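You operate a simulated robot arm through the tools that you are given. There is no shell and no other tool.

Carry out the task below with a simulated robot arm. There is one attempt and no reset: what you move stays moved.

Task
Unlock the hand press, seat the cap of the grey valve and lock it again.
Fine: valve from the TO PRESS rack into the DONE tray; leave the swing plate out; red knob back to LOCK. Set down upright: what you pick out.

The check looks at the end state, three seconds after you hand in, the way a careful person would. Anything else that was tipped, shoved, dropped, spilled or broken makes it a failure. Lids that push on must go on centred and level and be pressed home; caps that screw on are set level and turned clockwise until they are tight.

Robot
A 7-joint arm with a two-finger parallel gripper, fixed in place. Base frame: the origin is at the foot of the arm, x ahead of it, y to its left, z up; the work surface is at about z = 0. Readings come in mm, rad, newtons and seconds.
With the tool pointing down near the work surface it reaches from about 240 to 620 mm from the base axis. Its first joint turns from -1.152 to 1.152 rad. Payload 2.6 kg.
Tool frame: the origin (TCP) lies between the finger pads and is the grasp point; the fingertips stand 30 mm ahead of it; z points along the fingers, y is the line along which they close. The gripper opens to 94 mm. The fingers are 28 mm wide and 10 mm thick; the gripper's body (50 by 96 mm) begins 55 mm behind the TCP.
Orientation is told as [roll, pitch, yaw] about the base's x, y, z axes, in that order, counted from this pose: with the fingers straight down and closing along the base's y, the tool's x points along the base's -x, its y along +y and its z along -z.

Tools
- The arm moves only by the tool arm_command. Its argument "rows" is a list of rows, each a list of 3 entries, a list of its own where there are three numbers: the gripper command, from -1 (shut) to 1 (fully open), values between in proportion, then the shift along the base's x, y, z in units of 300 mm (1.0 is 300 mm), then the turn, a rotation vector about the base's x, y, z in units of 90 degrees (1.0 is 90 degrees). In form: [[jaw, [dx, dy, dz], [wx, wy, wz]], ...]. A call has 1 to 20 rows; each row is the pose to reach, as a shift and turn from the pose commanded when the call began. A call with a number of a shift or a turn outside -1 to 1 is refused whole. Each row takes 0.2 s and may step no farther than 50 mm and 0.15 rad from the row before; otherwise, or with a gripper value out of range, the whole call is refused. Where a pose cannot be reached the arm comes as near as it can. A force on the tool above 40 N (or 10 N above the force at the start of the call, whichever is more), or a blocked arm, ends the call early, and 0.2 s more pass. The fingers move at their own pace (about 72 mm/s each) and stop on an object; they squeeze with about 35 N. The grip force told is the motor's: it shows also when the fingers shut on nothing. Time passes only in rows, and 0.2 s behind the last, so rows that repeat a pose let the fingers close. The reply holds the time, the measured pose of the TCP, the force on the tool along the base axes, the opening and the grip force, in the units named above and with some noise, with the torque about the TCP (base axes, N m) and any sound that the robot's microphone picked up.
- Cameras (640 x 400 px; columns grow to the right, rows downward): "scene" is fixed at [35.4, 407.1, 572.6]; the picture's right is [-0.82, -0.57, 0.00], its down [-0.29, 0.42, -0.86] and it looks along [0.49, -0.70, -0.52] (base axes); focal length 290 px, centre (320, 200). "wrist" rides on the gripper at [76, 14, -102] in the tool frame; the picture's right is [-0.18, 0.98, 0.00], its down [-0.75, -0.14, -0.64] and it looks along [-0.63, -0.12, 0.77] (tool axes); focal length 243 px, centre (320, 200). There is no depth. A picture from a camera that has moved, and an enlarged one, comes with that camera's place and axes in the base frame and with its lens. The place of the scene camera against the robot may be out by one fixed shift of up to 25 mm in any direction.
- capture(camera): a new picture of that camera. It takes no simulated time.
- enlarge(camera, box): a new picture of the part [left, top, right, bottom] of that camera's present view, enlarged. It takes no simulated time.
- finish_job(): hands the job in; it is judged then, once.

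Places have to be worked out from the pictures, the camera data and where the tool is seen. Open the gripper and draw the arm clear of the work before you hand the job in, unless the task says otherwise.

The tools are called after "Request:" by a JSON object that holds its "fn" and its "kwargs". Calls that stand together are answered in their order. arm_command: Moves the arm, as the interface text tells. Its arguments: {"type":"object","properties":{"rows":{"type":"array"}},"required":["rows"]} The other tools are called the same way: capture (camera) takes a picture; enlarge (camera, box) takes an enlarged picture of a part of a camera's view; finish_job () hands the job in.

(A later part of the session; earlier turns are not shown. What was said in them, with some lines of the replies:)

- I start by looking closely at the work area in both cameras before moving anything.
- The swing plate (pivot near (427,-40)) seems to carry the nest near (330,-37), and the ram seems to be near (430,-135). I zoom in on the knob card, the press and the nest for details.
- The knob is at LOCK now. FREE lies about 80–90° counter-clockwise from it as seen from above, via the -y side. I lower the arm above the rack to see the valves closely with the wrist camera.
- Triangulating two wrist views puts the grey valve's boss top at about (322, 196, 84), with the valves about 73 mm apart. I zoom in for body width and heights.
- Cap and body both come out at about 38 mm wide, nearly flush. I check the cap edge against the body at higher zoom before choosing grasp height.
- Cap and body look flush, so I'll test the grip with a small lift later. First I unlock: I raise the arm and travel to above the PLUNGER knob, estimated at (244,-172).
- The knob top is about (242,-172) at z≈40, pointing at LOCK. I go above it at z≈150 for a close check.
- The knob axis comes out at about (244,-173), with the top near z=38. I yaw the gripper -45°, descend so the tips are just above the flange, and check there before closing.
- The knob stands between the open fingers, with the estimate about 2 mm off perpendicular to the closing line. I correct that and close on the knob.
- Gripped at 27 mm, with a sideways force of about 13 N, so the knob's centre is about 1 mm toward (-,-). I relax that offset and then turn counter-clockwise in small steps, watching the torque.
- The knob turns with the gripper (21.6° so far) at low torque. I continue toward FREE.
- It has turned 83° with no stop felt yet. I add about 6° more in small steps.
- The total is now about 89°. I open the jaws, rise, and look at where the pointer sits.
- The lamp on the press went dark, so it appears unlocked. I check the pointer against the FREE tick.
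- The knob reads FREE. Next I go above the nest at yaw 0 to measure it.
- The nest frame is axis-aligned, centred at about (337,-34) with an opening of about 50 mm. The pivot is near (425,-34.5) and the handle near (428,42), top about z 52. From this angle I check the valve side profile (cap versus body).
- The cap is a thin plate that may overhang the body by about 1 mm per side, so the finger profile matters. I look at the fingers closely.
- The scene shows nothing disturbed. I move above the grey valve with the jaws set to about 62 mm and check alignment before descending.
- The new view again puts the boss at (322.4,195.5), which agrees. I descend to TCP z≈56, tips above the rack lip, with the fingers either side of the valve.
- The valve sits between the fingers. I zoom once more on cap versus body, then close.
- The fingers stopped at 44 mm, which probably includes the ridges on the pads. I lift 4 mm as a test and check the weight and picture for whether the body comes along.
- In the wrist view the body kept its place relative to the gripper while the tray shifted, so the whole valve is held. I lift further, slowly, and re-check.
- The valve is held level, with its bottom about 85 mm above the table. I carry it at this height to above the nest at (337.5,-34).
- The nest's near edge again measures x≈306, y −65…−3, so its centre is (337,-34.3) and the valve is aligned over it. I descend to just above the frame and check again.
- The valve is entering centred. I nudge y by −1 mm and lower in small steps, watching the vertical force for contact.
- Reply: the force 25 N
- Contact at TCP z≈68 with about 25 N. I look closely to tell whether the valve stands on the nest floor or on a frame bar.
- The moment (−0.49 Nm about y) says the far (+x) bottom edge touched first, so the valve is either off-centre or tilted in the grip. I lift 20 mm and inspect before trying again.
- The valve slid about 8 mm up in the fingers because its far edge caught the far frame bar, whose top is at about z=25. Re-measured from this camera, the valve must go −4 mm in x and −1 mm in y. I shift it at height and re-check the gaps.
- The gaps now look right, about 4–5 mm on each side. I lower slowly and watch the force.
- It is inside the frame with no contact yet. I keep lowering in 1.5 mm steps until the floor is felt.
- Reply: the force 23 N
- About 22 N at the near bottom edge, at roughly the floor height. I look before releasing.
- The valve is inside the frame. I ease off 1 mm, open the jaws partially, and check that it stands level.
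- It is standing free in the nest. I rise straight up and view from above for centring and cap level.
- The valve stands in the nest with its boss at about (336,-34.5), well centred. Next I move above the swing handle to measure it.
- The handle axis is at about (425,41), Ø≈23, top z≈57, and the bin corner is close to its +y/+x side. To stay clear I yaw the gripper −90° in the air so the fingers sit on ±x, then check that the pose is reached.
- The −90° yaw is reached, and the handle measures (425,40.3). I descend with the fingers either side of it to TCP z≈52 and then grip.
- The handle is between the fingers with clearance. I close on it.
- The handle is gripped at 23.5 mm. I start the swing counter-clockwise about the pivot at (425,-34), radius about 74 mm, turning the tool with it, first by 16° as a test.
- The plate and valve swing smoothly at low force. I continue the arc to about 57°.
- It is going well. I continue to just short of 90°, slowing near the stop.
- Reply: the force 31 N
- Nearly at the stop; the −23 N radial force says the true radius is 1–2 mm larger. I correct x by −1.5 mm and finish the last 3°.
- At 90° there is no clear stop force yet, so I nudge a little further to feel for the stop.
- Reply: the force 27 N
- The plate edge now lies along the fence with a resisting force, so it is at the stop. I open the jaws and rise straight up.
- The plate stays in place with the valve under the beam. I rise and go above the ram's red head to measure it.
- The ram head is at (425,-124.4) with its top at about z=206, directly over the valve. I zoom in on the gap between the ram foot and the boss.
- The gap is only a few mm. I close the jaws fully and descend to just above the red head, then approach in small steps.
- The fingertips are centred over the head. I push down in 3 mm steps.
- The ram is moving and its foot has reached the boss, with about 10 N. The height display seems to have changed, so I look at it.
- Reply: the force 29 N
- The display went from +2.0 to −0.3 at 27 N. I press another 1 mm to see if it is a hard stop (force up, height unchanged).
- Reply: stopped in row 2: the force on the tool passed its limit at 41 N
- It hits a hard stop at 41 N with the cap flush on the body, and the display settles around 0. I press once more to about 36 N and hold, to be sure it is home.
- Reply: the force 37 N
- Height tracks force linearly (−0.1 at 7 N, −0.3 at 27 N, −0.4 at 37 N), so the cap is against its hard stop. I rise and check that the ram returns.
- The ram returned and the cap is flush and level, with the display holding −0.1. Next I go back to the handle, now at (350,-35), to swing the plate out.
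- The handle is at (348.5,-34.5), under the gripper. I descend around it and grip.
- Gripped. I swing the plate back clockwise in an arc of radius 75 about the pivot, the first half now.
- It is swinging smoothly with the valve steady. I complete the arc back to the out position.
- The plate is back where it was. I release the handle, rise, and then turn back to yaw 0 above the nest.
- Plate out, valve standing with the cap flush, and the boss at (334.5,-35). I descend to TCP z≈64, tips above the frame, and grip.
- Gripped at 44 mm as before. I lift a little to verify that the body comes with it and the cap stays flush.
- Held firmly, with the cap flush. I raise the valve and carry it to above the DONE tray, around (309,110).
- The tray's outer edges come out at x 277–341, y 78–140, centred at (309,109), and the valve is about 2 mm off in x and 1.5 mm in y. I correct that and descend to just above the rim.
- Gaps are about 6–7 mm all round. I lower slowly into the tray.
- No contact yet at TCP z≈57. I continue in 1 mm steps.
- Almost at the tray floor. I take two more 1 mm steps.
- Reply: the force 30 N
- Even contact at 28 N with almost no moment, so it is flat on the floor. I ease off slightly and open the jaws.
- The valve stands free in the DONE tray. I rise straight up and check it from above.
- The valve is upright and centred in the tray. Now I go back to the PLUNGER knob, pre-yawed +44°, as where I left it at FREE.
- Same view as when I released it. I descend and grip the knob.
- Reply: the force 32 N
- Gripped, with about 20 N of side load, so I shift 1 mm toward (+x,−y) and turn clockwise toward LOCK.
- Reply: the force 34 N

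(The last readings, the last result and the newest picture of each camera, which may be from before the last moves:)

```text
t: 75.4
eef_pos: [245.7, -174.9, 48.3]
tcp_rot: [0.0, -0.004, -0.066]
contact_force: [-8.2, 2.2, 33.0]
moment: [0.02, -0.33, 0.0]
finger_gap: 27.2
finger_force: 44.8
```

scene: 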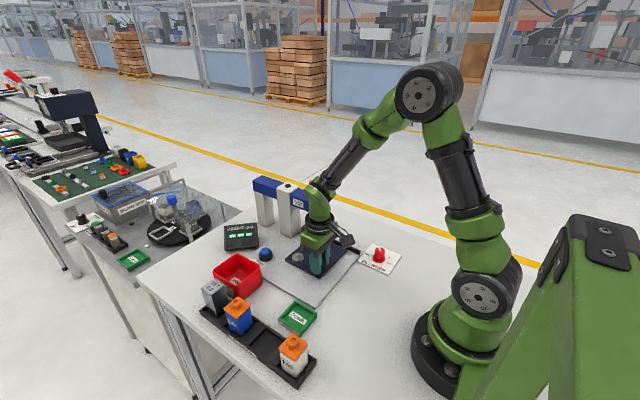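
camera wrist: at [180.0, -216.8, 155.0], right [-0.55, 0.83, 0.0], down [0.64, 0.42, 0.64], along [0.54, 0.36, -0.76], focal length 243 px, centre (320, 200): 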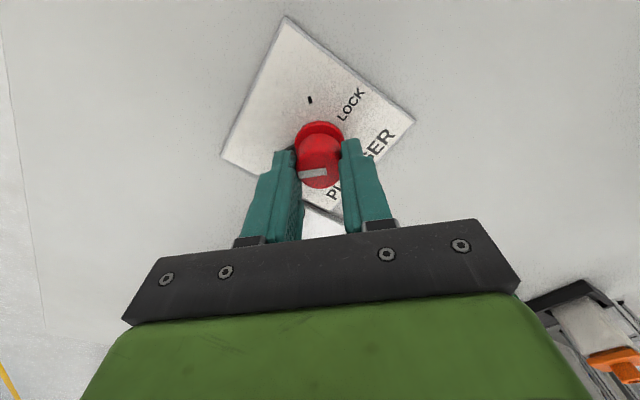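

Halfway, with a 33 N vertical load from friction. I raise z slightly and continue to LOCK.

Request:
{"fn": "arm_command", "kwargs": {"rows": [[-1, [-0.001, 0, 0.0015], [0, 0, 0]], [-1, [-0.001, 0, 0.002], [0, 0, -0.09]], [-1, [-0.001, 0, 0.002], [0, 0, -0.18]], [-1, [-0.001, 0, 0.002], [0, 0, -0.27]], [-1, [-0.001, 0, 0.002], [0, 0, -0.36]], [-1, [-0.001, 0, 0.002], [0, 0, -0.42]], [-1, [-0.001, 0, 0.002], [0, 0, -0.461]]]}}

Request:
{"fn": "capture", "kwargs": {"camera": "wrist"}}

Request:
{"fn": "enlarge", "kwargs": {"camera": "scene", "box": [240, 165, 420, 290]}}

```text
t: 77.0
eef_pos: [246.4, -174.8, 50.9]
tcp_rot: [0.0, -0.005, -0.786]
contact_force: [17.1, -11.3, -31.8]
moment: [-0.12, -0.22, 0.0]
finger_gap: 26.9
finger_force: 45.1
```

```text
taken
camera wrist: at [200.8, -110.5, 154.0], right [0.82, 0.57, 0.0], down [0.43, -0.63, 0.65], along [0.37, -0.53, -0.76], focal length 243 px, centre (320, 200)
```

wrist: 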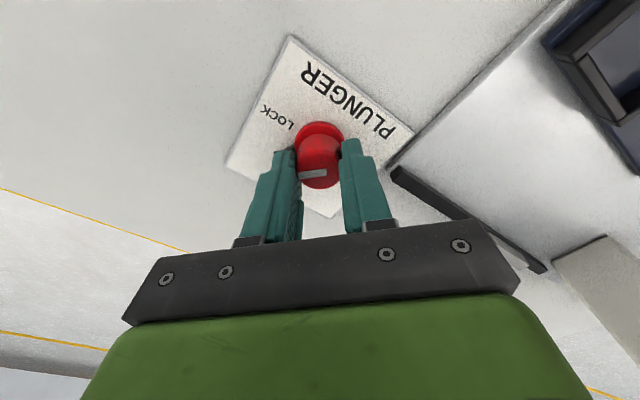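

```text
3.20 times, centred on (330, 228) of scene
camera zoom: at [35.5, 407.1, 572.6], right [-0.82, -0.57, 0.0], down [-0.29, 0.43, -0.86], along [0.49, -0.7, -0.52], focal length 929 px, centre (288, 112)
```

zoom: 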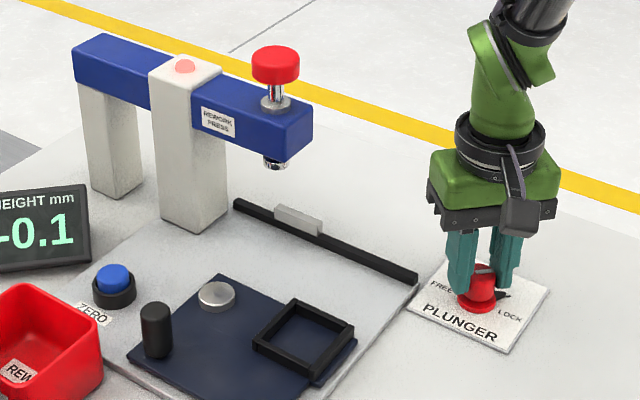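

The lamp is lit again, so it is locked. I open the jaws and rise to check the pointer.

Request:
{"fn": "arm_command", "kwargs": {"rows": [[-0.2, [-0.002, 0.001, -0.001], [0, 0, 0]], [0.5, [-0.002, 0.001, -0.001], [0, 0, 0]], [0.6, [-0.002, 0.001, -0.001], [0, 0, 0]], [0.6, [-0.002, 0.001, 0.1], [0, 0, 0]], [0.8, [-0.002, 0.001, 0.25], [0, 0, 0]], [1, [-0.002, 0.001, 0.4], [0, 0, 0]]]}}

Request:
{"fn": "capture", "kwargs": {"camera": "wrist"}}

Request:
{"fn": "enlarge", "kwargs": {"camera": "wrist", "box": [250, 30, 390, 150]}}

Request:
{"fn": "enlarge", "kwargs": {"camera": "scene", "box": [340, 220, 420, 290]}}

```text
t: 78.4
eef_pos: [245.4, -174.6, 170.8]
tcp_rot: [0.0, -0.005, -0.786]
contact_force: [0.6, 0.5, -0.8]
moment: [-0.03, 0.03, -0.02]
finger_gap: 93.8
finger_force: 0.1
```

```text
taken
camera wrist: at [199.8, -109.2, 275.3], right [0.82, 0.57, 0.0], down [0.43, -0.63, 0.64], along [0.36, -0.53, -0.76], focal length 243 px, centre (320, 200)
```

wrist: 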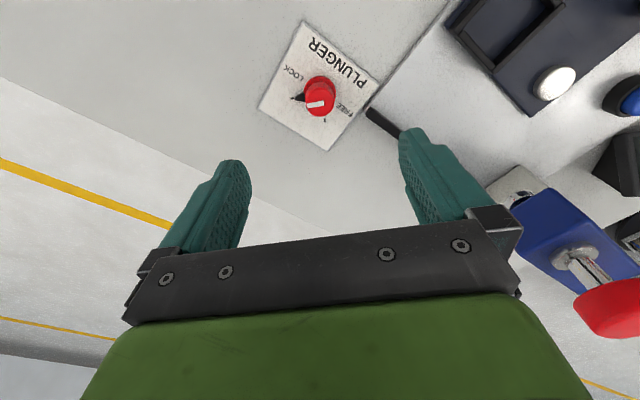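

```text
3.33 times, centred on (320, 90) of wrist
camera zoom: at [199.8, -109.2, 275.3], right [0.82, 0.57, 0.0], down [0.43, -0.63, 0.64], along [0.36, -0.53, -0.76], focal length 809 px, centre (320, 567)
```

zoom: 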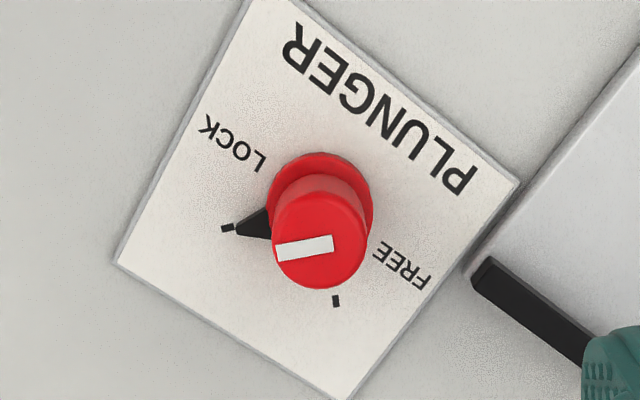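

```text
5.71 times, centred on (380, 255) of scene
camera zoom: at [35.4, 407.1, 572.6], right [-0.82, -0.57, 0.0], down [-0.29, 0.42, -0.86], along [0.49, -0.7, -0.52], focal length 1658 px, centre (-23, -114)
```

zoom: 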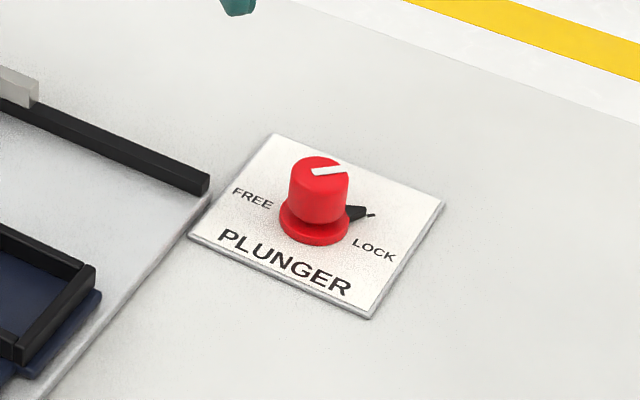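

The pointer is on LOCK. I draw the arm up and clear, and then take a final overview.

Request:
{"fn": "arm_command", "kwargs": {"rows": [[1, [0, 0, 0.12], [0, 0, 0.08]], [1, [0.02, 0.03, 0.26], [0, 0, 0.16]], [1, [0.05, 0.08, 0.4], [0, 0, 0.24]], [1, [0.08, 0.15, 0.52], [0, 0, 0.32]], [1, [0.11, 0.22, 0.62], [0, 0, 0.41]], [1, [0.13, 0.29, 0.68], [0, 0, 0.5]], [1, [0.13, 0.29, 0.68], [0, 0, 0.5]]]}}

Request:
{"fn": "capture", "kwargs": {"camera": "scene"}}

Request:
{"fn": "capture", "kwargs": {"camera": "wrist"}}

Request:
{"fn": "enlarge", "kwargs": {"camera": "scene", "box": [190, 230, 350, 390]}}

Request:
{"fn": "enlarge", "kwargs": {"camera": "scene", "box": [265, 280, 335, 345]}}

```text
t: 80.0
eef_pos: [283.7, -88.0, 374.3]
tcp_rot: [0.001, -0.004, 0.002]
contact_force: [1.9, -0.2, 0.1]
moment: [0.01, -0.04, -0.03]
finger_gap: 93.8
finger_force: 0.0
```

```text
taken
```

scene: 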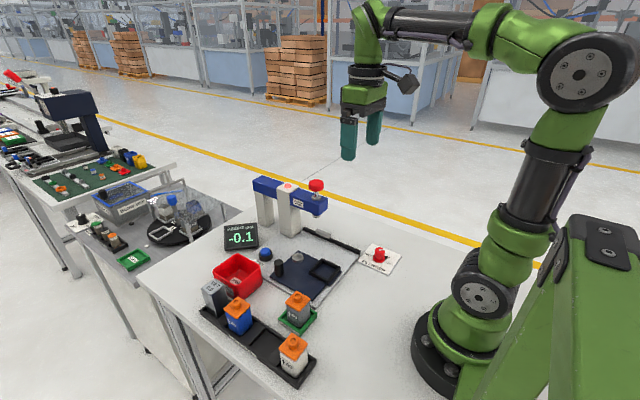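

```text
taken
camera wrist: at [207.1, -72.9, 478.4], right [0.18, 0.98, 0.0], down [0.75, -0.14, 0.64], along [0.63, -0.12, -0.76], focal length 243 px, centre (320, 200)
```

wrist: 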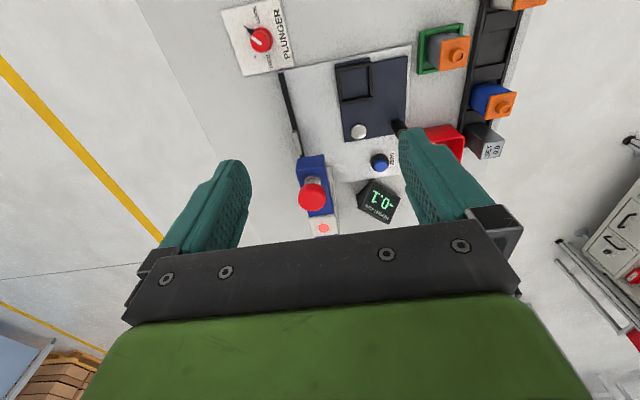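

```text
2.50 times, centred on (270, 310) of scene
camera zoom: at [35.4, 407.1, 572.6], right [-0.82, -0.57, 0.0], down [-0.29, 0.42, -0.86], along [0.49, -0.7, -0.52], focal length 726 px, centre (445, -75)
```

zoom: 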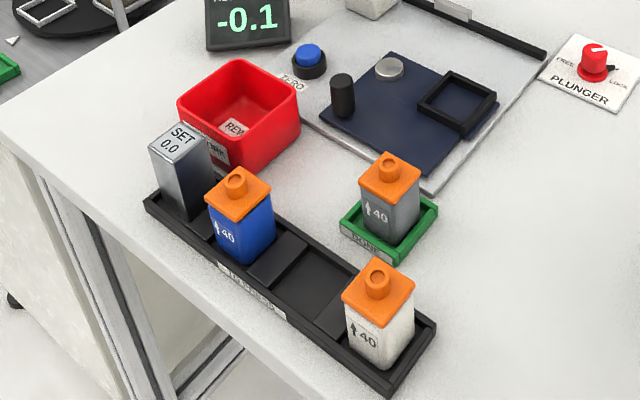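

```text
6.15 times, centred on (300, 312) of scene
camera zoom: at [35.4, 407.1, 572.6], right [-0.82, -0.57, 0.0], down [-0.29, 0.42, -0.86], along [0.49, -0.7, -0.52], focal length 1786 px, centre (443, -492)
```

zoom: 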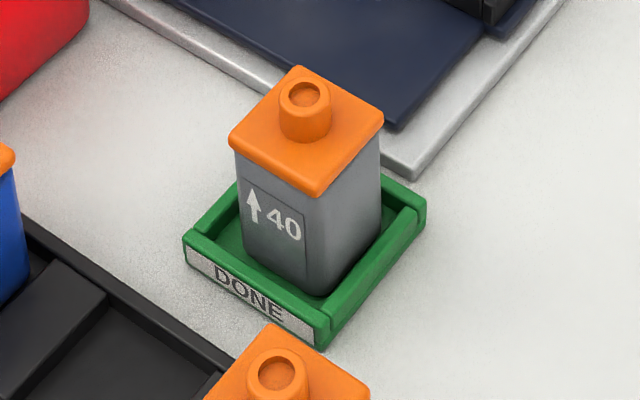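

The grey valve is upright in the DONE tray with its cap flush and level. The swing plate is out, the knob is at LOCK with the lamp lit, nothing else has been disturbed, and the gripper is open and clear, so I hand the job in.

Request:
{"fn": "finish_job", "kwargs": {}}

```text
The job is handed in.
```

I've handed the job in: the grey valve's cap is seated and the valve stands upright in the DONE tray.

- **Press:** I turned the red knob to FREE, pressed the cap home, then turned the knob back to LOCK. The lamp on the press went dark and lit again accordingly.
- **Cap:** It went down about 2 mm to a hard stop at around 40 N and sits flush and level. The height display read −0.1 mm afterwards. I didn't use the ZERO button or the SET block, so that reading relies on the gauge's existing zero.
- **Swing plate:** It is back out, where it started, and the nest is empty.
- **Placing in the nest:** On the first try the valve's bottom edge caught the nest frame and the valve slid about 8 mm up in the fingers. I lifted it, moved it over and set it in properly. I saw no damage or tilt in the pictures afterwards.

In the last pictures the other two valves, the SET block and the bin look undisturbed. The gripper is open and clear of the work.
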